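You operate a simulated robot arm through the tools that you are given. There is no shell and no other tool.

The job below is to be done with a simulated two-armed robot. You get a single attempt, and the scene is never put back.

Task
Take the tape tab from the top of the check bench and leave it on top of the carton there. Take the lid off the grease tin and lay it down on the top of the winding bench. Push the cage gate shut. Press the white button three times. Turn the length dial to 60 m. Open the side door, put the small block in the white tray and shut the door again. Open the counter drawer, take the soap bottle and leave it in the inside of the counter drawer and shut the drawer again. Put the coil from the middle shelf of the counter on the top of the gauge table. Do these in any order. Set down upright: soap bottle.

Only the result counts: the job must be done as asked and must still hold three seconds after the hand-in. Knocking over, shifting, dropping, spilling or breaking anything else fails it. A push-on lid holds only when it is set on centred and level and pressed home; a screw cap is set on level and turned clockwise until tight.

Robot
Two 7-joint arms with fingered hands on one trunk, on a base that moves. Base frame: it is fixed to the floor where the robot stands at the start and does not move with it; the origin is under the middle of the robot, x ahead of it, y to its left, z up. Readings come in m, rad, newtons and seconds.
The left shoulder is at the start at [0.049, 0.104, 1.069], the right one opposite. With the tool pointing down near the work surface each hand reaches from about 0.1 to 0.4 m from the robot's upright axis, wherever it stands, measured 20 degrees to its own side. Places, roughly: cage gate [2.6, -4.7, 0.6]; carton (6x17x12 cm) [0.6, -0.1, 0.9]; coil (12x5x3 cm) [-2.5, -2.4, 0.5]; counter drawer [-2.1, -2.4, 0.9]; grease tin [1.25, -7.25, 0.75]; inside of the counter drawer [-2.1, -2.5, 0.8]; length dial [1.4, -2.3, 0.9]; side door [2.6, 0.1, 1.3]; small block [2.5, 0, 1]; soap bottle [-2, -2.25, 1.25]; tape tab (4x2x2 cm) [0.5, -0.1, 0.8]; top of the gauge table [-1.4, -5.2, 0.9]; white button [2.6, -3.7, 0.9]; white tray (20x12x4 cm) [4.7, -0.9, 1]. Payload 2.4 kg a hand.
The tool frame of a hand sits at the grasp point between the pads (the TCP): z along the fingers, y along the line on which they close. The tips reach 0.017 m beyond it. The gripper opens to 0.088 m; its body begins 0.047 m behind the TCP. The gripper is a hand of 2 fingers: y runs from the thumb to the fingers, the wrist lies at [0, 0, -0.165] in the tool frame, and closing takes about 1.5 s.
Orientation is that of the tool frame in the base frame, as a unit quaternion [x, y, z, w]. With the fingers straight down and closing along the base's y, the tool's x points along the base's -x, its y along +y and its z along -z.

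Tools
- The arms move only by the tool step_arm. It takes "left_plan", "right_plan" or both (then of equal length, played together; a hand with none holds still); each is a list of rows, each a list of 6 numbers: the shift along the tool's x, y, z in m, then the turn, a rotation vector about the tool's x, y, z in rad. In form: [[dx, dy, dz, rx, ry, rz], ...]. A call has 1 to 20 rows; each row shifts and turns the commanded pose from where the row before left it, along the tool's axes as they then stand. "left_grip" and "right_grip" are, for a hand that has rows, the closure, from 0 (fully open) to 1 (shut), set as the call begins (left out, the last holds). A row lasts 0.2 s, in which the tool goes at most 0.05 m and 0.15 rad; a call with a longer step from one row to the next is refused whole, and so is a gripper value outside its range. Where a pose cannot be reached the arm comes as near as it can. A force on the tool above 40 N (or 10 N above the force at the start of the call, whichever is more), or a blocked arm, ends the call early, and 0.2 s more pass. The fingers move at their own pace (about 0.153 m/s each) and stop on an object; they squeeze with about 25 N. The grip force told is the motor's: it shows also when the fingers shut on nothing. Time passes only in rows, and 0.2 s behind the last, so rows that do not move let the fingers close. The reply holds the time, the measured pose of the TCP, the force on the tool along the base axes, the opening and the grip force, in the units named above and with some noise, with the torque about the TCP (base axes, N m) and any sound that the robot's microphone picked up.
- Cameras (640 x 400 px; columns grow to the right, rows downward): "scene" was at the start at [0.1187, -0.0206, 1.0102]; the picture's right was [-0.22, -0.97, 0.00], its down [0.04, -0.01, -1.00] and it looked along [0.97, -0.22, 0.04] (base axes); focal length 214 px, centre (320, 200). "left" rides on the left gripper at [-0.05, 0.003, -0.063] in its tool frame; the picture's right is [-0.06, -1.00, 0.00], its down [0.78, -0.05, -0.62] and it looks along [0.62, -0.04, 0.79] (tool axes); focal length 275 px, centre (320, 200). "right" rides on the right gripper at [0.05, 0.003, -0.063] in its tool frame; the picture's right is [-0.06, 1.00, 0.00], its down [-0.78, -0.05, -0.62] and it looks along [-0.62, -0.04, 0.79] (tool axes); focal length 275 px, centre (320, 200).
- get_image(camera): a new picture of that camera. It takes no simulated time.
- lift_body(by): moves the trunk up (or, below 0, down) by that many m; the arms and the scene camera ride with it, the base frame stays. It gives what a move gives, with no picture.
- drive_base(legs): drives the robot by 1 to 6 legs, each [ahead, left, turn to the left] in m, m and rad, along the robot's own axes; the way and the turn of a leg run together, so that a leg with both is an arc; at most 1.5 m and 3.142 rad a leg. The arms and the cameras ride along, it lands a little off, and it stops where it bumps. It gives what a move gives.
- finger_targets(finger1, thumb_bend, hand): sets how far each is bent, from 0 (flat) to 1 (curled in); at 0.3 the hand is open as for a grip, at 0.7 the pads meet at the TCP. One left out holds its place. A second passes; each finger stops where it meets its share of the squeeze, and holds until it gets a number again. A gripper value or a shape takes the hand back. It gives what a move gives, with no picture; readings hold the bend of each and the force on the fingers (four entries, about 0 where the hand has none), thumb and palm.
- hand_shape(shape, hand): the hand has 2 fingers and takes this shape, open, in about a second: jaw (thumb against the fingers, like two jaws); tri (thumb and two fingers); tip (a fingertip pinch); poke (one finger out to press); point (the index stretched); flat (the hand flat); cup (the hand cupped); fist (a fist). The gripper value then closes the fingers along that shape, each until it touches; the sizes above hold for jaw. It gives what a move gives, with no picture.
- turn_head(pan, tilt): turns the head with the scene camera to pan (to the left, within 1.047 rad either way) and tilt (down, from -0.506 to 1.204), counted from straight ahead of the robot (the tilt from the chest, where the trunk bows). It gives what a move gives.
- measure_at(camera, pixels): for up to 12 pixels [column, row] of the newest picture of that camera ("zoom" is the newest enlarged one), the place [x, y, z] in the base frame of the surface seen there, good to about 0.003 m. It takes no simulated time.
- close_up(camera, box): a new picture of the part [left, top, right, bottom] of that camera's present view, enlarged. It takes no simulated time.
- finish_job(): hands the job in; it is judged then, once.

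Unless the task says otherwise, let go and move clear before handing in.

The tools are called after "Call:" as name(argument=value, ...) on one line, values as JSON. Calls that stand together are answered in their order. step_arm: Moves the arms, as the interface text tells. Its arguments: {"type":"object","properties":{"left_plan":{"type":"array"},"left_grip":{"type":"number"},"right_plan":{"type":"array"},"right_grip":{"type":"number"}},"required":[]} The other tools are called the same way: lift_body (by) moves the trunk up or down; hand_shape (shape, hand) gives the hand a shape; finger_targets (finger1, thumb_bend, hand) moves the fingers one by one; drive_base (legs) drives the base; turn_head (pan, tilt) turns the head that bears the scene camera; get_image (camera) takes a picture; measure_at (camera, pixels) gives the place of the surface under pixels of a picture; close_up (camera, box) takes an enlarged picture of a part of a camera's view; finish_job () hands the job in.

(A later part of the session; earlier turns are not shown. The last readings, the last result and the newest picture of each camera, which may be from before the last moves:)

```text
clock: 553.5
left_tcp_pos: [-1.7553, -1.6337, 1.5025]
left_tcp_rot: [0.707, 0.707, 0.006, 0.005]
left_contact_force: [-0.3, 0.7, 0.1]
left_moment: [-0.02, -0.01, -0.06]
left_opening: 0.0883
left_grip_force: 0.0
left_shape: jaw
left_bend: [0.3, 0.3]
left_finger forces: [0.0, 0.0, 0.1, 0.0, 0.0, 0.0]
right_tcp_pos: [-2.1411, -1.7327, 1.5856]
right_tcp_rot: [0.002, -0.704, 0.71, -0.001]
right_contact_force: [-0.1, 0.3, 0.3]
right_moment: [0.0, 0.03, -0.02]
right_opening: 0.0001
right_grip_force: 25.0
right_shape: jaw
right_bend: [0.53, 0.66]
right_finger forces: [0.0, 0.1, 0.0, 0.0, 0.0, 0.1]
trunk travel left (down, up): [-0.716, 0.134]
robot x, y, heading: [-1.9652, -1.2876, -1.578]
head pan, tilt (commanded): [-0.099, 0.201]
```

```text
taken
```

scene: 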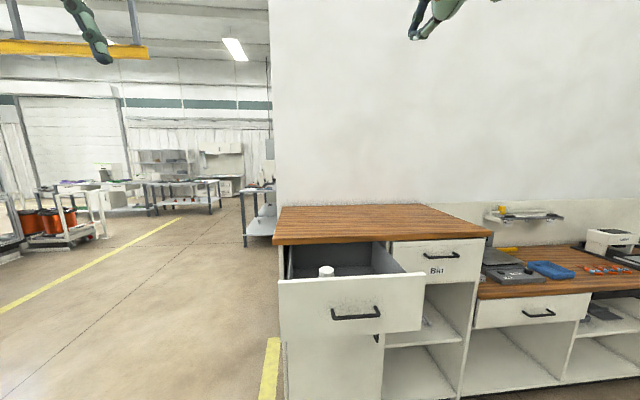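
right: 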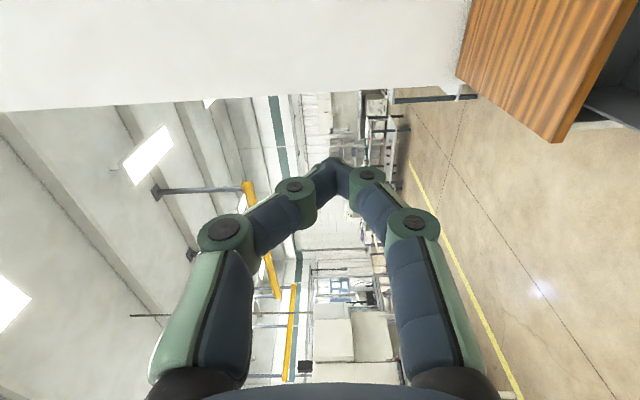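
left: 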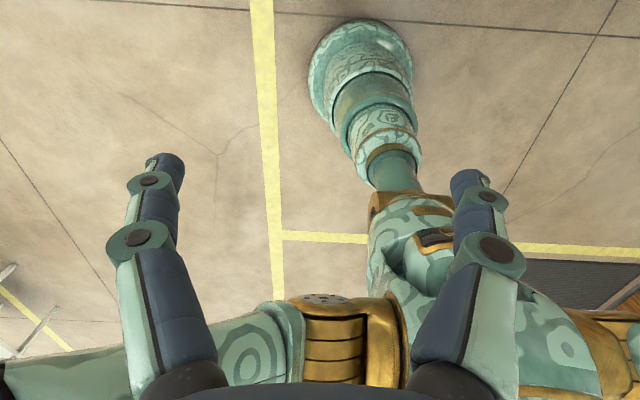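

Trunk moves are limited to 0.4 per call; lowering in two calls.

Call:
lift_body(by=-0.4)

Call:
lift_body(by=-0.2)

Call:
get_image(camera="scene")

Call:
get_image(camera="right")

```text
clock: 557.4
left_tcp_pos: [-1.7543, -1.6336, 1.1017]
left_tcp_rot: [0.707, 0.707, 0.005, 0.005]
left_contact_force: [-0.6, -0.7, 0.0]
left_moment: [0.01, 0.0, -0.01]
left_opening: 0.0879
left_grip_force: 0.0
left_shape: jaw
left_bend: [0.3, 0.3]
left_finger forces: [0.0, 0.1, 0.1, 0.0, 0.0, 0.1]
right_tcp_pos: [-2.1412, -1.7314, 1.1862]
right_tcp_rot: [0.002, -0.704, 0.71, -0.002]
right_contact_force: [0.2, 1.0, 0.1]
right_moment: [-0.01, 0.0, 0.02]
right_opening: 0.0
right_grip_force: 25.4
right_shape: jaw
right_bend: [0.53, 0.66]
right_finger forces: [0.0, 0.1, 0.0, 0.0, 0.1, 0.1]
trunk travel left (down, up): [-0.316, 0.534]
robot x, y, heading: [-1.9665, -1.2876, -1.573]
head pan, tilt (commanded): [-0.099, 0.201]
```

```text
clock: 559.5
left_tcp_pos: [-1.7557, -1.6332, 0.9011]
left_tcp_rot: [0.707, 0.708, 0.004, 0.006]
left_contact_force: [-0.4, -0.2, -0.1]
left_moment: [0.02, 0.01, 0.0]
left_opening: 0.0882
left_grip_force: 0.0
left_shape: jaw
left_bend: [0.3, 0.3]
left_finger forces: [0.1, 0.1, 0.1, 0.0, 0.2, 0.0]
right_tcp_pos: [-2.1414, -1.7317, 0.9875]
right_tcp_rot: [0.002, -0.704, 0.71, -0.001]
right_contact_force: [0.0, -0.4, -0.7]
right_moment: [-0.01, -0.03, 0.02]
right_opening: 0.0002
right_grip_force: 24.9
right_shape: jaw
right_bend: [0.53, 0.66]
right_finger forces: [0.0, 0.1, 0.1, 0.0, 0.1, 0.0]
trunk travel left (down, up): [-0.116, 0.734]
robot x, y, heading: [-1.9653, -1.2849, -1.573]
head pan, tilt (commanded): [-0.099, 0.201]
```

```text
taken
```

scene: 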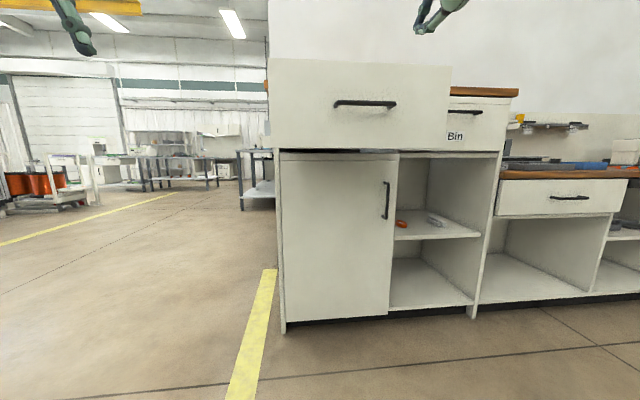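

```text
taken
```

right: 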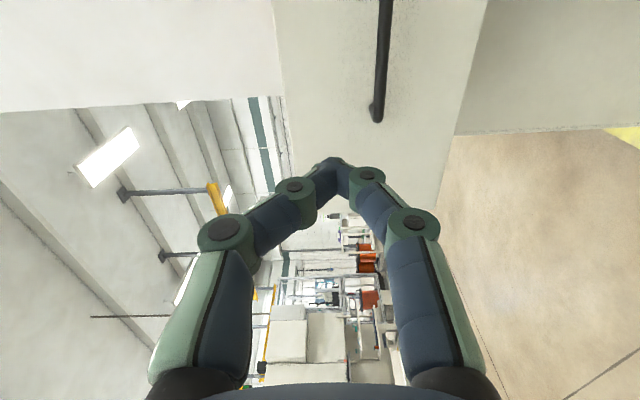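

Aimed at the drawer face just above the handle. Driving forward slowly in stages to push it shut.

Call:
drive_base(legs=[[0.22, 0.0, 0.0]])

Call:
drive_base(legs=[[0.1, 0.0, 0.0]])

Call:
get_image(camera="scene")

```text
clock: 561.2
left_tcp_pos: [-1.7534, -1.8522, 0.9017]
left_tcp_rot: [0.704, 0.71, 0.005, 0.005]
left_contact_force: [-0.1, -0.3, 1.3]
left_moment: [0.01, 0.02, -0.01]
left_opening: 0.088
left_grip_force: 0.0
left_shape: jaw
left_bend: [0.3, 0.3]
left_finger forces: [0.0, 0.0, 0.0, 0.0, 0.0, 0.0]
right_tcp_pos: [-2.138, -1.9544, 0.9858]
right_tcp_rot: [0.004, -0.704, 0.71, -0.003]
right_contact_force: [0.8, 0.0, -0.6]
right_moment: [0.01, -0.01, -0.01]
right_opening: 0.0002
right_grip_force: 25.2
right_shape: jaw
right_bend: [0.53, 0.66]
right_finger forces: [0.0, 0.1, 0.0, 0.1, 0.0, 0.1]
trunk travel left (down, up): [-0.116, 0.734]
robot x, y, heading: [-1.9608, -1.5049, -1.568]
head pan, tilt (commanded): [-0.099, 0.201]
```

```text
clock: 562.4
left_tcp_pos: [-1.7527, -1.951, 0.902]
left_tcp_rot: [0.704, 0.71, 0.004, 0.005]
left_contact_force: [0.4, 0.7, 0.2]
left_moment: [-0.03, 0.0, -0.01]
left_opening: 0.0879
left_grip_force: 0.1
left_shape: jaw
left_bend: [0.3, 0.3]
left_finger forces: [0.0, 0.0, 0.0, 0.0, 0.0, 0.0]
right_tcp_pos: [-2.1376, -2.0529, 0.9868]
right_tcp_rot: [0.005, -0.703, 0.711, -0.004]
right_contact_force: [1.2, -0.2, -0.1]
right_moment: [0.0, 0.0, -0.01]
right_opening: 0.0002
right_grip_force: 25.6
right_shape: jaw
right_bend: [0.56, 0.67]
right_finger forces: [0.1, 0.1, 0.1, 0.0, 0.1, 0.0]
trunk travel left (down, up): [-0.116, 0.734]
robot x, y, heading: [-1.9607, -1.6096, -1.566]
head pan, tilt (commanded): [-0.099, 0.201]
```

```text
taken
```

scene: 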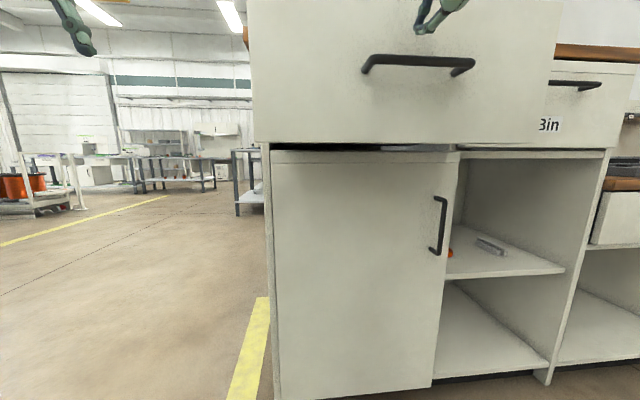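

The drawer is closing smoothly. Continuing.

Call:
drive_base(legs=[[0.1, 0.0, 0.0]])

Call:
drive_base(legs=[[0.07, 0.0, 0.0]])

Call:
get_image(camera="scene")

```text
clock: 563.5
left_tcp_pos: [-1.7528, -2.051, 0.9008]
left_tcp_rot: [0.705, 0.709, 0.005, 0.004]
left_contact_force: [-0.5, 0.5, 0.0]
left_moment: [0.01, -0.06, -0.02]
left_opening: 0.0876
left_grip_force: 0.0
left_shape: jaw
left_bend: [0.3, 0.3]
left_finger forces: [0.1, 0.0, 0.0, 0.0, 0.0, 0.0]
right_tcp_pos: [-2.1362, -2.1519, 0.9863]
right_tcp_rot: [0.002, -0.704, 0.71, -0.003]
right_contact_force: [0.0, 0.0, 0.2]
right_moment: [-0.02, 0.02, 0.0]
right_opening: 0.0
right_grip_force: 25.2
right_shape: jaw
right_bend: [0.57, 0.67]
right_finger forces: [0.1, 0.0, 0.0, 0.0, 0.0, 0.0]
trunk travel left (down, up): [-0.116, 0.734]
robot x, y, heading: [-1.9619, -1.705, -1.567]
head pan, tilt (commanded): [-0.099, 0.201]
```

```text
clock: 564.5
left_tcp_pos: [-1.7522, -2.1207, 0.9024]
left_tcp_rot: [0.704, 0.71, 0.005, 0.005]
left_contact_force: [0.3, 0.3, -0.1]
left_moment: [0.01, 0.03, 0.01]
left_opening: 0.088
left_grip_force: 0.0
left_shape: jaw
left_bend: [0.3, 0.3]
left_finger forces: [0.1, 0.1, 0.1, 0.1, 0.0, 0.0]
right_tcp_pos: [-2.1366, -2.2228, 0.9867]
right_tcp_rot: [0.004, -0.704, 0.71, -0.004]
right_contact_force: [0.7, -0.8, -0.8]
right_moment: [0.01, 0.01, 0.01]
right_opening: 0.0002
right_grip_force: 25.4
right_shape: jaw
right_bend: [0.57, 0.67]
right_finger forces: [0.1, 0.0, 0.1, 0.0, 0.0, 0.1]
trunk travel left (down, up): [-0.116, 0.734]
robot x, y, heading: [-1.9639, -1.7787, -1.564]
head pan, tilt (commanded): [-0.099, 0.201]
```

```text
taken
```

scene: 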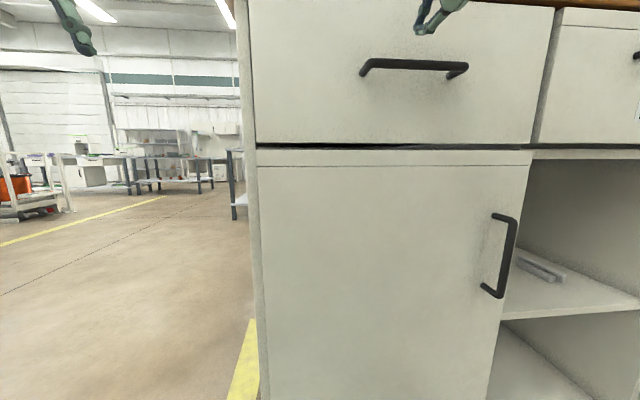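

Almost shut. Final push with the arm until it meets the stop.

Call:
step_arm(right_plan=[[0, 0, 0.01, 0, 0, 0], [0, 0, 0.01, 0, 0, 0], [0, 0, 0.01, 0, 0, 0], [0, 0, 0.01, 0, 0, 0], [0, 0, 0.01, 0, 0, 0]])

Call:
measure_at(camera="scene", pixels=[[300, 110], [400, 120], [500, 110], [580, 120], [300, 200], [450, 200], [415, 66]])

Call:
get_image(camera="scene")

Call:
measure_at(camera="scene", pixels=[[300, 110], [400, 120], [500, 110], [580, 120], [300, 200], [450, 200], [415, 66]])

```text
clock: 565.4
left_tcp_pos: [-1.7535, -2.1181, 0.9037]
left_tcp_rot: [0.706, 0.708, 0.003, 0.008]
left_contact_force: [0.4, 0.2, -0.8]
left_moment: [-0.01, -0.04, 0.01]
left_opening: 0.0881
left_grip_force: 0.1
left_shape: jaw
left_bend: [0.3, 0.3]
left_finger forces: [0.1, 0.0, 0.0, 0.0, 0.1, 0.1]
right_tcp_pos: [-2.138, -2.2453, 0.9878]
right_tcp_rot: [0.004, -0.703, 0.711, -0.004]
right_contact_force: [-3.5, 30.3, -1.6]
right_moment: [0.15, 0.04, -0.06]
right_opening: 0.0
right_grip_force: 24.9
right_shape: jaw
right_bend: [0.71, 0.74]
right_finger forces: [0.1, 0.0, 0.0, 0.1, 0.1, 0.0]
trunk travel left (down, up): [-0.116, 0.734]
robot x, y, heading: [-1.9614, -1.7749, -1.569]
head pan, tilt (commanded): [-0.099, 0.201]
stopped in row 4 (right hand): the force on the tool passed its limit at 47 N (the readings are from after the stop); the commanded pose is now the measured one
```

```text
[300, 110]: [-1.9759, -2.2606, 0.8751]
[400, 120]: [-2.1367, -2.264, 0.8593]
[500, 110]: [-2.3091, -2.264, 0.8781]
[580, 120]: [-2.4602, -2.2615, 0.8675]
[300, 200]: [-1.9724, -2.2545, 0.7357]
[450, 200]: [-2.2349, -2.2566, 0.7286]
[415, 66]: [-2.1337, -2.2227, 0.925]
```

```text
taken
```

scene: 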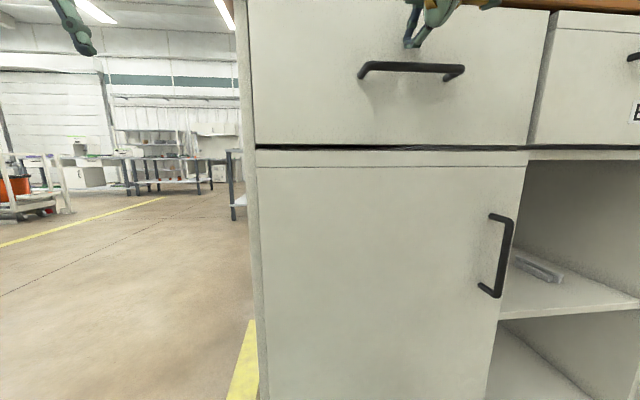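

```text
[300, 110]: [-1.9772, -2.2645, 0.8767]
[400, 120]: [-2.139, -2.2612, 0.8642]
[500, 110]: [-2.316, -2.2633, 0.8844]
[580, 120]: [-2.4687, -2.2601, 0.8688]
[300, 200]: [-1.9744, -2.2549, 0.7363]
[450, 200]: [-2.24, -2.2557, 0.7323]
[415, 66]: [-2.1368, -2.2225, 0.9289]
```

The drawer is shut (face back at y≈−2.263, 47 N stop). Next, the coil. I'll back off, raise the trunk and return the right hand to neutral.

Call:
drive_base(legs=[[-0.5, 0.0, 0.0]])

Call:
lift_body(by=0.25)

Call:
step_arm(right_plan=[[0, 0.012, 0, -0.1428, 0, 0], [0, 0.012, 0, -0.1428, 0, 0], [0, 0.012, 0, -0.1428, 0, 0], [0, 0.012, 0, -0.1428, 0, 0], [0, 0.012, 0, -0.1428, 0, 0], [0, 0.012, 0, -0.1428, 0, 0], [0, 0.012, 0, -0.1428, 0, 0], [0, 0.012, 0, -0.1428, 0, 0], [0, 0.012, 0, -0.1428, 0, 0], [0, 0.012, 0, -0.1428, 0, 0], [0, 0.012, 0, -0.1428, 0, 0]])

Call:
step_arm(right_plan=[[0, 0, 0, 0, 0, 0.1428], [0, 0, 0, 0, 0, 0.1428], [0, 0, 0, 0, 0, 0.1428], [0, 0, 0, 0, 0, 0.1428], [0, 0, 0, 0, 0, 0.1428], [0, 0, 0, 0, 0, 0.1428], [0, 0, 0, 0, 0, 0.1428], [0, 0, 0, 0, 0, 0.1428], [0, 0, 0, 0, 0, 0.1428], [0, 0, 0, 0, 0, 0.1428], [0, 0, 0, 0, 0, 0.1428]])

```text
clock: 568.3
left_tcp_pos: [-1.7542, -1.6167, 0.9016]
left_tcp_rot: [0.707, 0.708, 0.006, 0.005]
left_contact_force: [0.7, -0.4, -0.4]
left_moment: [-0.02, -0.02, 0.02]
left_opening: 0.0881
left_grip_force: 0.0
left_shape: jaw
left_bend: [0.3, 0.3]
left_finger forces: [0.0, 0.1, 0.1, 0.0, 0.1, 0.0]
right_tcp_pos: [-2.1389, -1.745, 0.9858]
right_tcp_rot: [0.002, -0.705, 0.709, -0.003]
right_contact_force: [0.6, 0.3, 0.0]
right_moment: [0.02, 0.02, -0.02]
right_opening: 0.0002
right_grip_force: 24.8
right_shape: jaw
right_bend: [0.65, 0.74]
right_finger forces: [0.0, 0.0, 0.0, 0.1, 0.1, 0.0]
trunk travel left (down, up): [-0.116, 0.734]
robot x, y, heading: [-1.9623, -1.2734, -1.573]
head pan, tilt (commanded): [-0.099, 0.201]
```

```text
clock: 570.9
left_tcp_pos: [-1.7543, -1.6163, 1.1521]
left_tcp_rot: [0.706, 0.708, 0.004, 0.005]
left_contact_force: [0.4, 0.6, 0.2]
left_moment: [0.02, 0.02, -0.01]
left_opening: 0.0877
left_grip_force: 0.0
left_shape: jaw
left_bend: [0.3, 0.3]
left_finger forces: [0.0, 0.0, 0.0, 0.1, 0.1, 0.0]
right_tcp_pos: [-2.1405, -1.7457, 1.2348]
right_tcp_rot: [0.003, -0.705, 0.709, -0.003]
right_contact_force: [0.8, 0.8, -0.5]
right_moment: [0.01, 0.0, 0.02]
right_opening: 0.0
right_grip_force: 25.0
right_shape: jaw
right_bend: [0.65, 0.74]
right_finger forces: [0.0, 0.0, 0.0, 0.1, 0.1, 0.0]
trunk travel left (down, up): [-0.366, 0.484]
robot x, y, heading: [-1.9618, -1.275, -1.568]
head pan, tilt (commanded): [-0.099, 0.201]
```

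```text
clock: 573.3
left_tcp_pos: [-1.755, -1.6181, 1.1526]
left_tcp_rot: [0.707, 0.708, 0.005, 0.005]
left_contact_force: [0.1, 0.7, 0.5]
left_moment: [0.0, 0.0, 0.0]
left_opening: 0.088
left_grip_force: 0.1
left_shape: jaw
left_bend: [0.3, 0.3]
left_finger forces: [0.0, 0.0, 0.1, 0.0, 0.0, 0.1]
right_tcp_pos: [-2.1388, -1.669, 1.1471]
right_tcp_rot: [-0.005, 1.0, -0.002, 0.0]
right_contact_force: [0.3, 0.0, -0.3]
right_moment: [0.0, 0.03, -0.04]
right_opening: 0.0001
right_grip_force: 25.1
right_shape: jaw
right_bend: [0.65, 0.74]
right_finger forces: [0.0, 0.0, 0.0, 0.0, 0.0, 0.0]
trunk travel left (down, up): [-0.366, 0.484]
robot x, y, heading: [-1.9643, -1.2705, -1.573]
head pan, tilt (commanded): [-0.099, 0.201]
```

```text
clock: 575.7
left_tcp_pos: [-1.7539, -1.6169, 1.1524]
left_tcp_rot: [0.706, 0.708, 0.005, 0.005]
left_contact_force: [-0.5, -0.1, -0.7]
left_moment: [-0.01, -0.02, -0.02]
left_opening: 0.0879
left_grip_force: 0.1
left_shape: jaw
left_bend: [0.3, 0.3]
left_finger forces: [0.0, 0.0, 0.0, 0.1, 0.0, 0.1]
right_tcp_pos: [-2.14, -1.6669, 1.145]
right_tcp_rot: [0.705, 0.709, -0.002, 0.002]
right_contact_force: [-0.3, 0.2, -0.2]
right_moment: [0.0, -0.01, 0.02]
right_opening: 0.0002
right_grip_force: 25.1
right_shape: jaw
right_bend: [0.65, 0.74]
right_finger forces: [0.1, 0.0, 0.0, 0.0, 0.1, 0.0]
trunk travel left (down, up): [-0.366, 0.484]
robot x, y, heading: [-1.9596, -1.2721, -1.572]
head pan, tilt (commanded): [-0.099, 0.201]
```

Both hands neutral. Strafing to x≈−2.67 and lowering the trunk to look at the coil on the middle shelf.

Call:
step_arm(right_plan=[[0.04, 0, -0.02, 0, 0, 0], [0.04, 0, -0.02, 0, 0, 0], [0.04, 0, -0.02, 0, 0, 0]], right_grip=0.0)

Call:
drive_base(legs=[[0.0, -0.71, 0.0]])

Call:
lift_body(by=-0.3)

Call:
turn_head(pan=0.1, tilt=0.35)

Call:
get_image(camera="scene")

Call:
close_up(camera="scene", box=[240, 100, 400, 260])

```text
clock: 576.5
left_tcp_pos: [-1.7536, -1.617, 1.152]
left_tcp_rot: [0.706, 0.708, 0.005, 0.006]
left_contact_force: [0.0, -0.5, -0.1]
left_moment: [0.02, 0.02, 0.02]
left_opening: 0.0879
left_grip_force: 0.1
left_shape: jaw
left_bend: [0.3, 0.3]
left_finger forces: [0.0, 0.1, 0.1, 0.0, 0.1, 0.1]
right_tcp_pos: [-2.1411, -1.5467, 1.2051]
right_tcp_rot: [0.705, 0.71, -0.002, 0.002]
right_contact_force: [0.2, 0.0, 0.2]
right_moment: [-0.01, 0.01, -0.01]
right_opening: 0.088
right_grip_force: 0.0
right_shape: jaw
right_bend: [0.3, 0.3]
right_finger forces: [0.0, 0.0, 0.1, 0.0, 0.0, 0.0]
trunk travel left (down, up): [-0.366, 0.484]
robot x, y, heading: [-1.9635, -1.2722, -1.575]
head pan, tilt (commanded): [-0.099, 0.201]
```

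```text
clock: 580.4
left_tcp_pos: [-2.4701, -1.6147, 1.1518]
left_tcp_rot: [0.711, 0.703, 0.005, 0.005]
left_contact_force: [-0.5, 0.1, -0.3]
left_moment: [0.0, 0.0, 0.0]
left_opening: 0.0879
left_grip_force: 0.1
left_shape: jaw
left_bend: [0.3, 0.3]
left_finger forces: [0.1, 0.0, 0.0, 0.0, 0.1, 0.0]
right_tcp_pos: [-2.8572, -1.5402, 1.2053]
right_tcp_rot: [0.709, 0.705, -0.001, 0.002]
right_contact_force: [1.0, -0.2, -0.3]
right_moment: [0.0, 0.01, -0.01]
right_opening: 0.0878
right_grip_force: 0.1
right_shape: jaw
right_bend: [0.3, 0.3]
right_finger forces: [0.0, 0.0, 0.0, 0.1, 0.0, 0.1]
trunk travel left (down, up): [-0.366, 0.484]
robot x, y, heading: [-2.6762, -1.2683, -1.587]
head pan, tilt (commanded): [-0.099, 0.201]
```

```text
clock: 583.4
left_tcp_pos: [-2.4703, -1.6138, 0.8518]
left_tcp_rot: [0.71, 0.704, 0.005, 0.006]
left_contact_force: [0.3, -0.2, 0.8]
left_moment: [-0.01, 0.0, 0.0]
left_opening: 0.0882
left_grip_force: 0.1
left_shape: jaw
left_bend: [0.3, 0.3]
left_finger forces: [0.0, 0.0, 0.0, 0.0, 0.0, 0.0]
right_tcp_pos: [-2.8569, -1.5393, 0.9055]
right_tcp_rot: [0.709, 0.705, -0.003, 0.002]
right_contact_force: [0.3, -0.1, 0.8]
right_moment: [-0.02, 0.0, -0.02]
right_opening: 0.0879
right_grip_force: 0.1
right_shape: jaw
right_bend: [0.3, 0.3]
right_finger forces: [0.1, 0.1, 0.0, 0.0, 0.0, 0.0]
trunk travel left (down, up): [-0.066, 0.784]
robot x, y, heading: [-2.6749, -1.2626, -1.584]
head pan, tilt (commanded): [-0.099, 0.201]
```

```text
clock: 584.1
left_tcp_pos: [-2.4703, -1.6138, 0.8531]
left_tcp_rot: [0.712, 0.702, 0.005, 0.004]
left_contact_force: [-0.1, 0.4, -0.2]
left_moment: [-0.02, 0.0, 0.0]
left_opening: 0.0879
left_grip_force: 0.0
left_shape: jaw
left_bend: [0.3, 0.3]
left_finger forces: [0.0, 0.0, 0.0, 0.0, 0.0, 0.1]
right_tcp_pos: [-2.8579, -1.5401, 0.9043]
right_tcp_rot: [0.709, 0.705, -0.001, 0.002]
right_contact_force: [0.1, -0.2, -0.8]
right_moment: [-0.01, 0.0, 0.01]
right_opening: 0.088
right_grip_force: 0.0
right_shape: jaw
right_bend: [0.3, 0.3]
right_finger forces: [0.0, 0.0, 0.1, 0.1, 0.0, 0.0]
trunk travel left (down, up): [-0.066, 0.784]
robot x, y, heading: [-2.6761, -1.2672, -1.581]
head pan, tilt (commanded): [0.099, 0.351]
```

```text
taken
```

scene: 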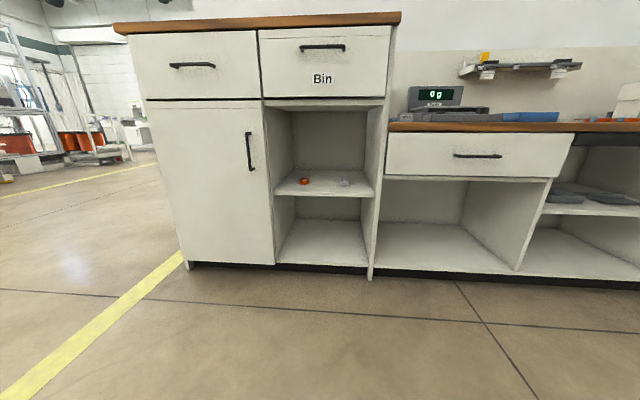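

```text
2.50 times, centred on (320, 180) of scene
```

zoom: 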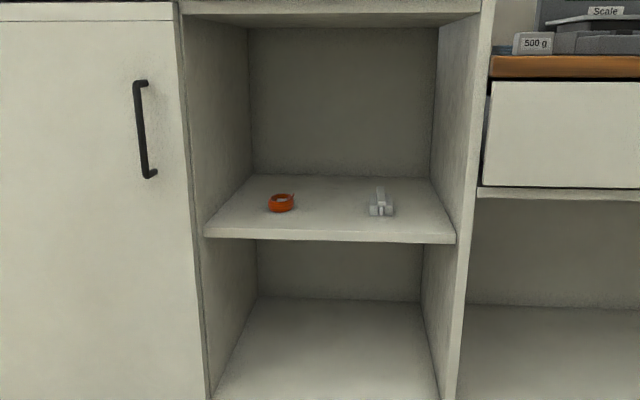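

Pitching the left hand ~46° forward and lowering it to shelf height, still well in front of the counter.

Call:
step_arm(left_plan=[[0, 0, 0, 0, -0.135, 0], [0, 0, 0, 0, -0.135, 0], [0, 0, 0, 0, -0.135, 0], [0, 0, 0, 0, -0.135, 0], [0, 0, 0, 0, -0.135, 0], [0, 0, 0, 0, -0.135, 0], [0.0355, 0, 0.034, 0, 0, 0], [0.0355, 0, 0.034, 0, 0, 0], [0.0355, 0, 0.034, 0, 0, 0], [0.0355, 0, 0.034, 0, 0, 0], [0.0355, 0, 0.034, 0, 0, 0]])

Call:
get_image(camera="scene")

Call:
get_image(camera="left")

```text
clock: 586.5
left_tcp_pos: [-2.4454, -1.6893, 0.6493]
left_tcp_rot: [0.655, 0.644, -0.276, 0.283]
left_contact_force: [0.6, 0.6, -0.7]
left_moment: [0.02, -0.04, 0.0]
left_opening: 0.088
left_grip_force: 0.0
left_shape: jaw
left_bend: [0.3, 0.3]
left_finger forces: [0.1, 0.0, 0.0, 0.1, 0.1, 0.1]
left hand out of reach, approached as far as the arm can: row 6, 7, 8, 9
right_tcp_pos: [-2.8577, -1.5393, 0.9057]
right_tcp_rot: [0.708, 0.706, -0.002, 0.002]
right_contact_force: [-0.1, -0.3, -0.3]
right_moment: [-0.03, 0.01, 0.05]
right_opening: 0.0879
right_grip_force: 0.1
right_shape: jaw
right_bend: [0.3, 0.3]
right_finger forces: [0.1, 0.0, 0.0, 0.1, 0.0, 0.0]
trunk travel left (down, up): [-0.066, 0.784]
robot x, y, heading: [-2.6792, -1.2642, -1.581]
head pan, tilt (commanded): [0.099, 0.351]
```

```text
taken
```

scene: 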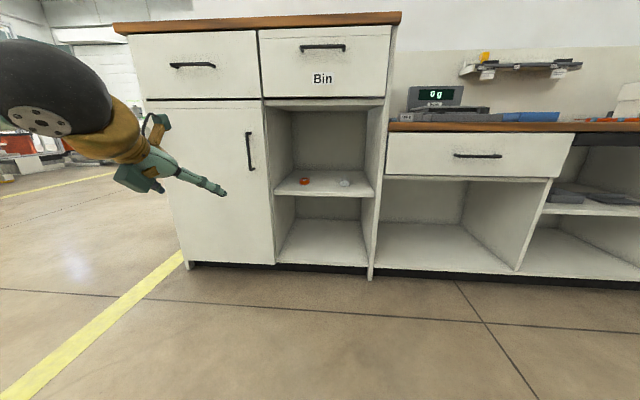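

```text
taken
```

left: 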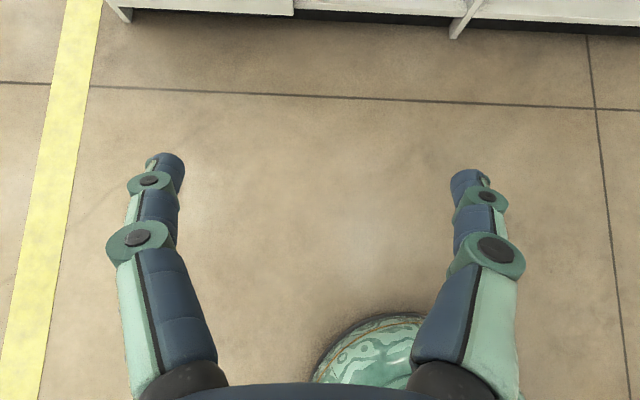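

Now lowering the remaining bit (trunk then arm) to bring the fingertips near shelf level.

Call:
lift_body(by=-0.06)

Call:
step_arm(left_plan=[[0.03, 0, 0.029, 0, 0, 0], [0.03, 0, 0.029, 0, 0, 0]])

Call:
get_image(camera="scene")

```text
clock: 587.5
left_tcp_pos: [-2.4455, -1.6897, 0.5803]
left_tcp_rot: [0.66, 0.649, -0.265, 0.271]
left_contact_force: [-0.1, 0.9, 0.3]
left_moment: [0.01, 0.03, -0.01]
left_opening: 0.0881
left_grip_force: 0.2
left_shape: jaw
left_bend: [0.3, 0.3]
left_finger forces: [0.0, 0.1, 0.0, 0.0, 0.0, 0.0]
right_tcp_pos: [-2.8574, -1.5389, 0.8467]
right_tcp_rot: [0.709, 0.705, -0.002, 0.002]
right_contact_force: [-0.3, 0.1, 0.5]
right_moment: [0.02, -0.03, -0.02]
right_opening: 0.0881
right_grip_force: 0.0
right_shape: jaw
right_bend: [0.3, 0.3]
right_finger forces: [0.1, 0.1, 0.1, 0.1, 0.1, 0.0]
trunk travel left (down, up): [-0.006, 0.844]
robot x, y, heading: [-2.6758, -1.266, -1.584]
head pan, tilt (commanded): [0.099, 0.351]
```

```text
clock: 588.1
left_tcp_pos: [-2.4446, -1.6886, 0.4965]
left_tcp_rot: [0.66, 0.648, -0.264, 0.272]
left_contact_force: [-0.3, 0.8, 0.4]
left_moment: [-0.01, 0.02, 0.02]
left_opening: 0.088
left_grip_force: 0.0
left_shape: jaw
left_bend: [0.3, 0.3]
left_finger forces: [0.1, 0.0, 0.0, 0.0, 0.1, 0.0]
right_tcp_pos: [-2.8572, -1.5401, 0.8447]
right_tcp_rot: [0.709, 0.705, -0.002, 0.002]
right_contact_force: [0.3, -0.2, -0.4]
right_moment: [0.01, -0.01, -0.04]
right_opening: 0.088
right_grip_force: 0.1
right_shape: jaw
right_bend: [0.3, 0.3]
right_finger forces: [0.0, 0.1, 0.1, 0.0, 0.1, 0.0]
trunk travel left (down, up): [-0.006, 0.844]
robot x, y, heading: [-2.6744, -1.2674, -1.588]
head pan, tilt (commanded): [0.099, 0.351]
```

```text
taken
```

scene: 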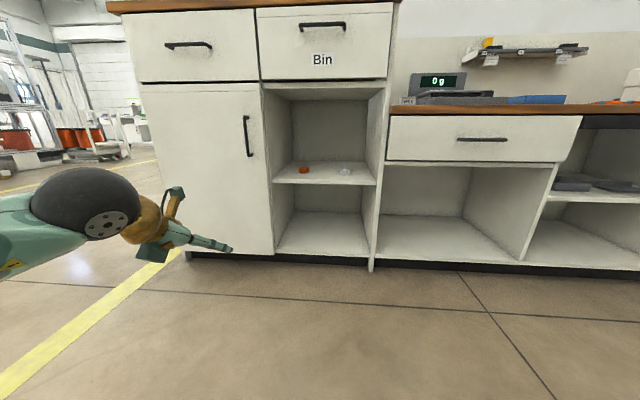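

Reached z≈0.497 with a 45° pitch. Extending ahead 8 cm, then squaring, aligning in x with the coil and approaching.

Call:
step_arm(left_plan=[[-0.0285, 0, 0.028, 0, 0, 0], [-0.0285, 0, 0.028, 0, 0, 0]])

Call:
drive_base(legs=[[0.0, -0.05, 0.015], [0.38, 0.0, 0.0]])

Call:
get_image(camera="left")

Call:
get_image(camera="scene")

```text
clock: 588.8
left_tcp_pos: [-2.444, -1.7671, 0.4963]
left_tcp_rot: [0.659, 0.649, -0.265, 0.272]
left_contact_force: [-0.3, 0.2, 1.0]
left_moment: [0.0, 0.01, 0.02]
left_opening: 0.0881
left_grip_force: 0.0
left_shape: jaw
left_bend: [0.3, 0.3]
left_finger forces: [0.0, 0.1, 0.0, 0.0, 0.0, 0.1]
right_tcp_pos: [-2.8578, -1.5402, 0.8443]
right_tcp_rot: [0.709, 0.705, -0.002, 0.002]
right_contact_force: [-0.4, -0.4, 0.3]
right_moment: [0.02, -0.04, -0.01]
right_opening: 0.0878
right_grip_force: 0.0
right_shape: jaw
right_bend: [0.3, 0.3]
right_finger forces: [0.0, 0.1, 0.0, 0.1, 0.0, 0.0]
trunk travel left (down, up): [-0.006, 0.844]
robot x, y, heading: [-2.6741, -1.2686, -1.588]
head pan, tilt (commanded): [0.099, 0.351]
```

```text
clock: 591.6
left_tcp_pos: [-2.4902, -2.1388, 0.4956]
left_tcp_rot: [0.657, 0.651, -0.264, 0.272]
left_contact_force: [0.0, -1.0, 0.1]
left_moment: [0.01, 0.0, 0.02]
left_opening: 0.0879
left_grip_force: 0.0
left_shape: jaw
left_bend: [0.3, 0.3]
left_finger forces: [0.0, 0.0, 0.1, 0.0, 0.0, 0.0]
right_tcp_pos: [-2.9052, -1.9152, 0.8441]
right_tcp_rot: [0.705, 0.709, -0.002, 0.002]
right_contact_force: [0.1, 0.1, 0.0]
right_moment: [-0.03, -0.05, 0.02]
right_opening: 0.0878
right_grip_force: 0.1
right_shape: jaw
right_bend: [0.3, 0.3]
right_finger forces: [0.1, 0.1, 0.0, 0.0, 0.1, 0.0]
trunk travel left (down, up): [-0.006, 0.844]
robot x, y, heading: [-2.7243, -1.6364, -1.575]
head pan, tilt (commanded): [0.099, 0.351]
```

```text
taken
```

left: 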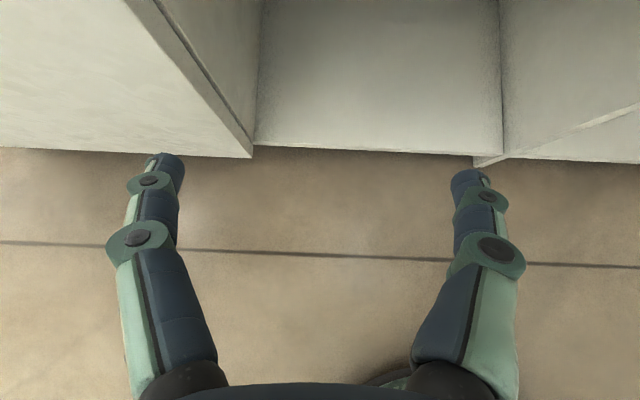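

```text
taken
```

scene: 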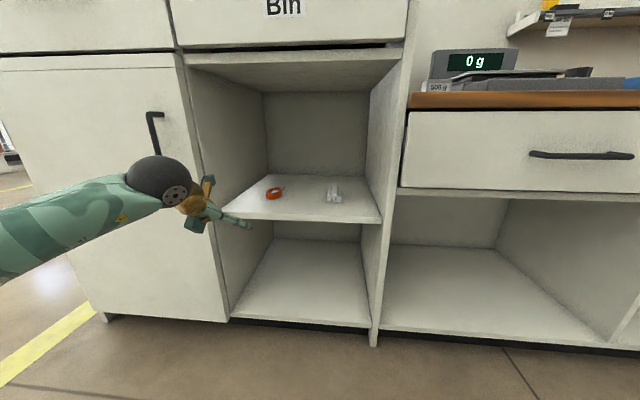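

The forearm comes in from the left; I need to check that it won't hit the cabinet door. Measuring wrist and forearm.

Call:
measure_at(camera="scene", pixels=[[160, 180], [130, 190], [80, 210], [30, 235], [200, 205], [230, 220], [155, 135], [215, 250], [275, 192], [335, 195], [230, 212], [375, 215]])

Call:
close_up(camera="scene", box=[220, 150, 400, 230])

```text
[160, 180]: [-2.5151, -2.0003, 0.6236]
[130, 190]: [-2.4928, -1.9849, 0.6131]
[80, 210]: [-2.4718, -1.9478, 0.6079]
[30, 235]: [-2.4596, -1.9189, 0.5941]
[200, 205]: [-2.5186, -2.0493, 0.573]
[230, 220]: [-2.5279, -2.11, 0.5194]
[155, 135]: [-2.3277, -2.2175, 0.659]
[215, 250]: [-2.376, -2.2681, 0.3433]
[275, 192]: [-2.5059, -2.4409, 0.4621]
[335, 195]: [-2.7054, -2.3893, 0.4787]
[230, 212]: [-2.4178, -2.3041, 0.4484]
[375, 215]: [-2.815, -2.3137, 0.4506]
```

```text
3.56 times, centred on (310, 190) of scene
```

zoom: 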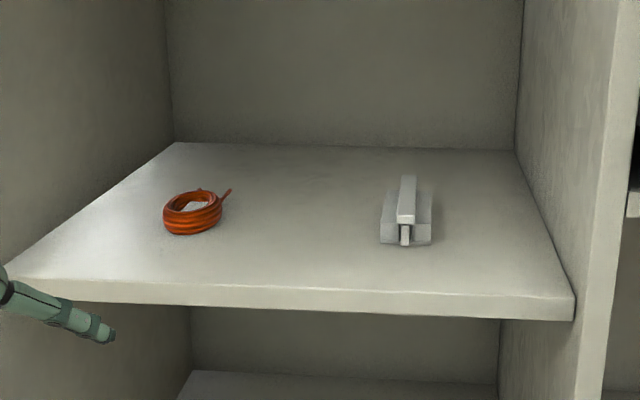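

Forearm clearance looks adequate (it slants only slightly). Measuring the coil's edges precisely and pulling the right hand back out of the way.

Call:
measure_at(camera="zoom", pixels=[[165, 215], [222, 212], [192, 232], [192, 215], [192, 192], [228, 192], [200, 190], [192, 203], [150, 240], [250, 240]])

Call:
step_arm(right_plan=[[0.035, 0, -0.025, 0, 0, 0], [0.035, 0, -0.025, 0, 0, 0], [0.03, 0, -0.025, 0, 0, 0]])

```text
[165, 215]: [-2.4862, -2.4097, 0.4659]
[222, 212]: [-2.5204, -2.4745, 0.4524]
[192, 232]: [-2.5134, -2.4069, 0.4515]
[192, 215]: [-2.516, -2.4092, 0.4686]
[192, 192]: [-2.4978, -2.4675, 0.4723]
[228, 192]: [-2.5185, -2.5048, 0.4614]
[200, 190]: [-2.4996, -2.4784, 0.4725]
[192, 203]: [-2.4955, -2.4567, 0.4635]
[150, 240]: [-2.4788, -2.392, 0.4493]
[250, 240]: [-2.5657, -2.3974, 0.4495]
```

```text
clock: 592.5
left_tcp_pos: [-2.49, -2.1395, 0.4945]
left_tcp_rot: [0.657, 0.652, -0.264, 0.273]
left_contact_force: [0.3, 0.1, 0.2]
left_moment: [-0.02, -0.03, 0.01]
left_opening: 0.088
left_grip_force: 0.1
left_shape: jaw
left_bend: [0.3, 0.3]
left_finger forces: [0.0, 0.0, 0.0, 0.1, 0.0, 0.0]
right_tcp_pos: [-2.905, -1.8154, 0.921]
right_tcp_rot: [0.705, 0.709, -0.002, 0.001]
right_contact_force: [-0.2, 0.2, 0.1]
right_moment: [-0.02, -0.01, 0.0]
right_opening: 0.0881
right_grip_force: 0.0
right_shape: jaw
right_bend: [0.3, 0.3]
right_finger forces: [0.0, 0.0, 0.1, 0.0, 0.1, 0.0]
trunk travel left (down, up): [-0.006, 0.844]
robot x, y, heading: [-2.7255, -1.6416, -1.574]
head pan, tilt (commanded): [0.099, 0.351]
```

Coil ring: x −2.486…−2.533, front y≈−2.407, top z≈0.473. Raising the hand slightly and driving forward to just in front of and above it.

Call:
step_arm(left_plan=[[-0.0245, 0, -0.0249, 0, 0, 0]])

Call:
drive_base(legs=[[0.15, -0.018, 0.0]])

Call:
get_image(camera="left")

Call:
get_image(camera="scene")

```text
clock: 592.9
left_tcp_pos: [-2.4909, -2.1402, 0.5294]
left_tcp_rot: [0.657, 0.652, -0.263, 0.271]
left_contact_force: [1.2, 0.5, 0.3]
left_moment: [0.0, -0.02, 0.02]
left_opening: 0.0878
left_grip_force: 0.1
left_shape: jaw
left_bend: [0.3, 0.3]
left_finger forces: [0.1, 0.0, 0.1, 0.0, 0.0, 0.0]
right_tcp_pos: [-2.905, -1.8155, 0.9205]
right_tcp_rot: [0.705, 0.709, -0.002, 0.002]
right_contact_force: [-0.1, 0.6, 0.5]
right_moment: [0.01, -0.02, -0.03]
right_opening: 0.0882
right_grip_force: 0.2
right_shape: jaw
right_bend: [0.3, 0.3]
right_finger forces: [0.0, 0.0, 0.0, 0.0, 0.0, 0.0]
trunk travel left (down, up): [-0.006, 0.844]
robot x, y, heading: [-2.7218, -1.6396, -1.582]
head pan, tilt (commanded): [0.099, 0.351]
```

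```text
clock: 594.2
left_tcp_pos: [-2.5108, -2.2883, 0.5299]
left_tcp_rot: [0.658, 0.651, -0.264, 0.272]
left_contact_force: [0.4, -0.1, 0.7]
left_moment: [-0.03, 0.02, -0.02]
left_opening: 0.0877
left_grip_force: 0.1
left_shape: jaw
left_bend: [0.3, 0.3]
left_finger forces: [0.0, 0.0, 0.1, 0.0, 0.1, 0.0]
right_tcp_pos: [-2.9238, -1.9629, 0.9205]
right_tcp_rot: [0.705, 0.709, -0.001, 0.002]
right_contact_force: [-0.7, -0.3, -0.8]
right_moment: [-0.03, 0.03, -0.01]
right_opening: 0.088
right_grip_force: 0.1
right_shape: jaw
right_bend: [0.3, 0.3]
right_finger forces: [0.0, 0.0, 0.1, 0.0, 0.1, 0.1]
trunk travel left (down, up): [-0.006, 0.844]
robot x, y, heading: [-2.7443, -1.786, -1.578]
head pan, tilt (commanded): [0.099, 0.351]
```

```text
taken
```

left: 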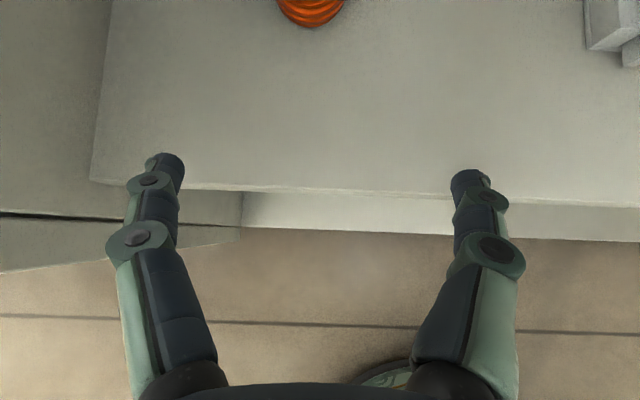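

```text
taken
```

scene: 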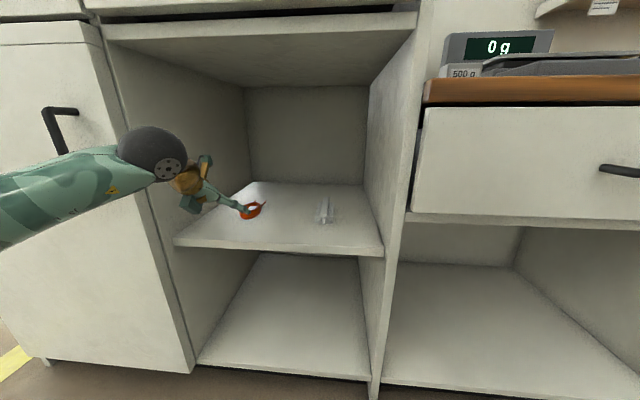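

The coil appears ahead at left-camera (311,5). Checking the wrist's clearance to the left partition before the last advance.

Call:
measure_at(camera="scene", pixels=[[150, 150], [130, 150], [100, 165], [60, 185], [20, 200], [175, 235], [120, 100], [60, 130], [190, 185]])

Call:
measure_at(camera="left", pixels=[[310, 20], [285, 8], [335, 8], [310, 8], [100, 150], [300, 188], [300, 60]])

```text
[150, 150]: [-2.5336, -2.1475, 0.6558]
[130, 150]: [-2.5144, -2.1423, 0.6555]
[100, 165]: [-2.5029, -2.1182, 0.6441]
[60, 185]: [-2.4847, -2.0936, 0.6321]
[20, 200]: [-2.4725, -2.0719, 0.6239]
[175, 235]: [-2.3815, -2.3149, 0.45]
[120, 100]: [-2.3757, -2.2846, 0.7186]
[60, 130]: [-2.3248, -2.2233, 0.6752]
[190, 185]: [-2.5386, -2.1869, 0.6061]
```

```text
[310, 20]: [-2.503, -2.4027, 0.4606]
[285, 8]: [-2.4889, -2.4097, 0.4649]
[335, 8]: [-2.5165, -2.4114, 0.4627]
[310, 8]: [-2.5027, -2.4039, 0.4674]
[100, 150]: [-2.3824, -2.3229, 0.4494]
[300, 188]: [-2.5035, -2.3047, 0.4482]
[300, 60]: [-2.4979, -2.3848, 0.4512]
```

Clearance is fine. Advancing 8.5 cm with the base.

Call:
drive_base(legs=[[0.085, 0.004, 0.0]])

Call:
get_image(camera="left")

Call:
measure_at(camera="left", pixels=[[310, 100], [280, 80], [345, 80], [310, 60], [310, 30], [330, 10], [290, 60], [340, 50], [310, 120]])

```text
clock: 595.3
left_tcp_pos: [-2.5077, -2.3742, 0.5293]
left_tcp_rot: [0.658, 0.651, -0.265, 0.272]
left_contact_force: [-0.2, 0.1, -0.8]
left_moment: [0.03, 0.01, 0.01]
left_opening: 0.088
left_grip_force: 0.0
left_shape: jaw
left_bend: [0.3, 0.3]
left_finger forces: [0.1, 0.0, 0.0, 0.0, 0.0, 0.0]
right_tcp_pos: [-2.9201, -2.0489, 0.9218]
right_tcp_rot: [0.706, 0.708, -0.002, 0.002]
right_contact_force: [0.3, 0.2, 0.9]
right_moment: [0.0, 0.01, 0.0]
right_opening: 0.088
right_grip_force: 0.0
right_shape: jaw
right_bend: [0.3, 0.3]
right_finger forces: [0.0, 0.1, 0.0, 0.1, 0.0, 0.1]
trunk travel left (down, up): [-0.006, 0.844]
robot x, y, heading: [-2.7454, -1.8708, -1.578]
head pan, tilt (commanded): [0.099, 0.351]
```

```text
taken
```

left: 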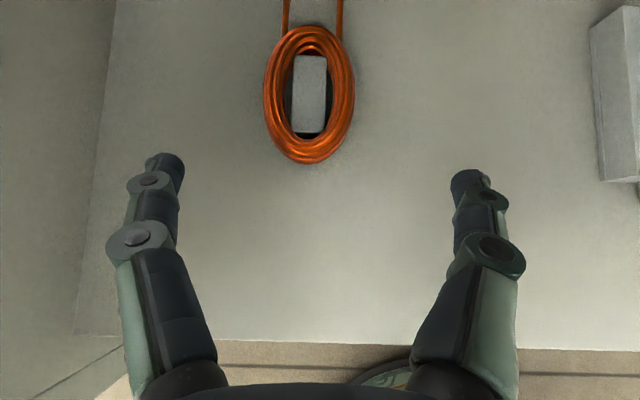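

```text
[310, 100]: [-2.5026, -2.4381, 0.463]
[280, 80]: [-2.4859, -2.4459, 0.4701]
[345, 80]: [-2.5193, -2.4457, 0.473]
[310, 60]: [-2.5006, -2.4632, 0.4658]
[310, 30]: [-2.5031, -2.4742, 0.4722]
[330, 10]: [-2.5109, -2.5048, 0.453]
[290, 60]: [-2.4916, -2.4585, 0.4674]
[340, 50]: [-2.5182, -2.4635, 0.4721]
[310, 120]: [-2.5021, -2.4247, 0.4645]
```

The coil is centred ahead: ring x −2.480…−2.526, y −2.405…−2.48. Moving along the approach axis onto it.

Call:
step_arm(left_plan=[[-0.001, 0.0016, 0.03, 0, 0, 0], [-0.001, 0.0016, 0.03, 0, 0, 0], [-0.001, 0.0016, 0.02, 0, 0, 0]], left_grip=0.1)

Call:
get_image(camera="left")

```text
clock: 596.1
left_tcp_pos: [-2.5032, -2.4319, 0.4756]
left_tcp_rot: [0.658, 0.651, -0.265, 0.272]
left_contact_force: [0.4, 1.1, -0.1]
left_moment: [0.02, 0.01, 0.0]
left_opening: 0.0792
left_grip_force: 0.1
left_shape: jaw
left_bend: [0.48, 0.44]
left_finger forces: [0.0, 0.0, 0.0, 0.0, 0.0, 0.0]
right_tcp_pos: [-2.9218, -2.0494, 0.9207]
right_tcp_rot: [0.706, 0.708, -0.001, 0.003]
right_contact_force: [0.1, -0.1, 0.9]
right_moment: [-0.01, 0.0, -0.01]
right_opening: 0.0877
right_grip_force: 0.0
right_shape: jaw
right_bend: [0.3, 0.3]
right_finger forces: [0.0, 0.0, 0.0, 0.1, 0.0, 0.0]
trunk travel left (down, up): [-0.006, 0.844]
robot x, y, heading: [-2.7424, -1.874, -1.584]
head pan, tilt (commanded): [0.099, 0.351]
```

```text
taken
```

left: 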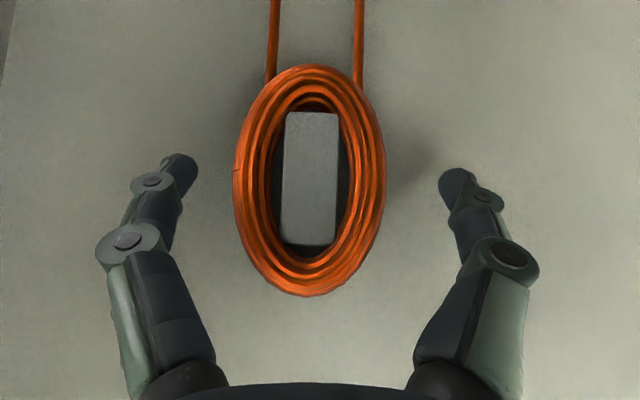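

Fingertips flank the coil's middle. Lowering 5 mm, then closing.

Call:
step_arm(left_plan=[[0.0035, 0.003, 0.0036, 0, 0, 0], [0, 0, 0, 0, 0, 0]])

Call:
step_arm(left_plan=[[0, 0, 0, 0, 0, 0], [0, 0, 0, 0, 0, 0], [0, 0, 0, 0, 0, 0], [0, 0, 0, 0, 0, 0], [0, 0, 0, 0, 0, 0]], left_grip=1.0)

Call:
get_image(camera="left")

```text
clock: 596.7
left_tcp_pos: [-2.4999, -2.4316, 0.4698]
left_tcp_rot: [0.658, 0.651, -0.265, 0.272]
left_contact_force: [0.1, 0.7, 0.2]
left_moment: [0.0, -0.01, -0.01]
left_opening: 0.0792
left_grip_force: 0.0
left_shape: jaw
left_bend: [0.48, 0.44]
left_finger forces: [0.1, 0.1, 0.1, 0.0, 0.1, 0.0]
right_tcp_pos: [-2.921, -2.049, 0.9216]
right_tcp_rot: [0.707, 0.708, -0.001, 0.002]
right_contact_force: [0.1, -0.3, 0.2]
right_moment: [-0.01, 0.0, 0.02]
right_opening: 0.0881
right_grip_force: 0.0
right_shape: jaw
right_bend: [0.3, 0.3]
right_finger forces: [0.0, 0.0, 0.0, 0.0, 0.1, 0.1]
trunk travel left (down, up): [-0.006, 0.844]
robot x, y, heading: [-2.7401, -1.8718, -1.583]
head pan, tilt (commanded): [0.099, 0.351]
```

```text
clock: 597.9
left_tcp_pos: [-2.5001, -2.4317, 0.4712]
left_tcp_rot: [0.658, 0.65, -0.265, 0.272]
left_contact_force: [-0.8, 0.4, 0.1]
left_moment: [0.02, 0.0, -0.02]
left_opening: 0.0433
left_grip_force: 25.1
left_shape: jaw
left_bend: [0.73, 0.7]
left_finger forces: [22.8, 0.0, 0.1, 0.0, 22.8, 0.0]
right_tcp_pos: [-2.9205, -2.0484, 0.9215]
right_tcp_rot: [0.706, 0.708, -0.002, 0.002]
right_contact_force: [0.4, 0.3, -0.3]
right_moment: [0.01, -0.02, -0.04]
right_opening: 0.088
right_grip_force: 0.1
right_shape: jaw
right_bend: [0.3, 0.3]
right_finger forces: [0.0, 0.0, 0.1, 0.0, 0.1, 0.1]
trunk travel left (down, up): [-0.006, 0.844]
robot x, y, heading: [-2.7429, -1.8728, -1.582]
head pan, tilt (commanded): [0.099, 0.351]
```

```text
taken
```

left: 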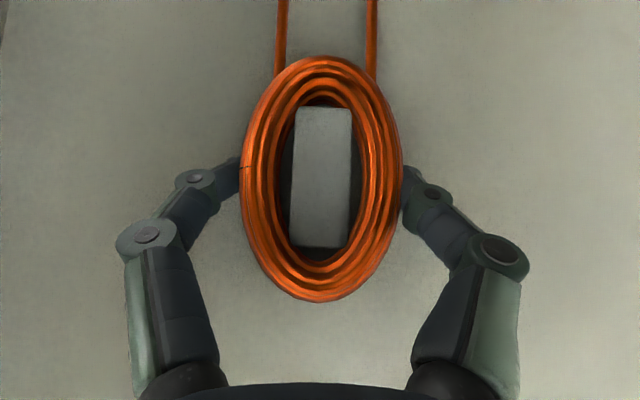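

Gripped (opening 0.043, 23 N). Lifting the trunk a little and checking.

Call:
lift_body(by=0.06)

Call:
get_image(camera="left")

Call:
get_image(camera="scene")

```text
clock: 598.9
left_tcp_pos: [-2.5005, -2.4319, 0.5293]
left_tcp_rot: [0.658, 0.651, -0.264, 0.271]
left_contact_force: [-0.1, -0.3, -2.2]
left_moment: [0.05, 0.0, 0.01]
left_opening: 0.0431
left_grip_force: 25.0
left_shape: jaw
left_bend: [0.73, 0.7]
left_finger forces: [22.9, 0.1, 0.0, 0.0, 22.8, 0.0]
right_tcp_pos: [-2.9211, -2.0482, 0.9812]
right_tcp_rot: [0.706, 0.708, -0.001, 0.002]
right_contact_force: [0.0, 1.2, -0.3]
right_moment: [0.0, 0.02, 0.02]
right_opening: 0.0881
right_grip_force: 0.1
right_shape: jaw
right_bend: [0.3, 0.3]
right_finger forces: [0.0, 0.0, 0.1, 0.0, 0.0, 0.0]
trunk travel left (down, up): [-0.066, 0.784]
robot x, y, heading: [-2.7425, -1.8773, -1.579]
head pan, tilt (commanded): [0.099, 0.351]
```

```text
taken
```

left: 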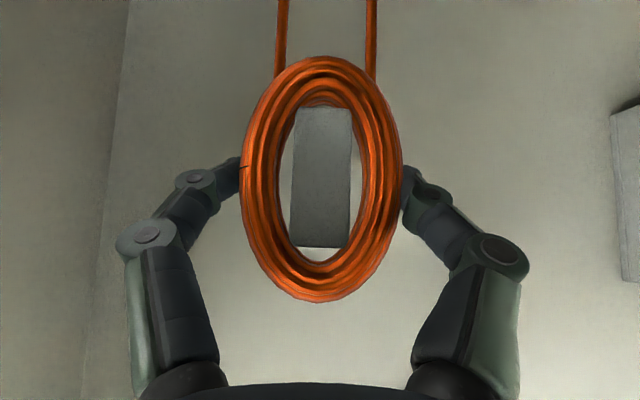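

```text
taken
```

scene: 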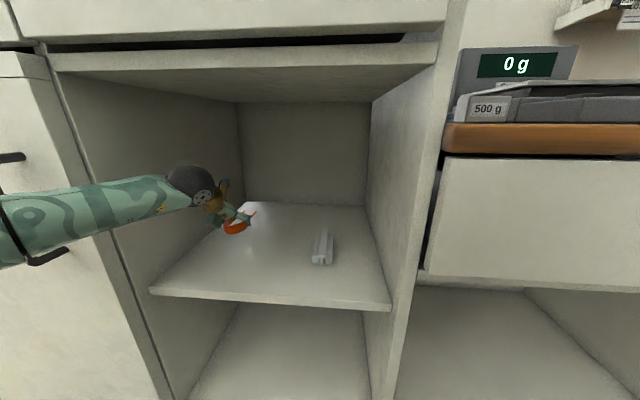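

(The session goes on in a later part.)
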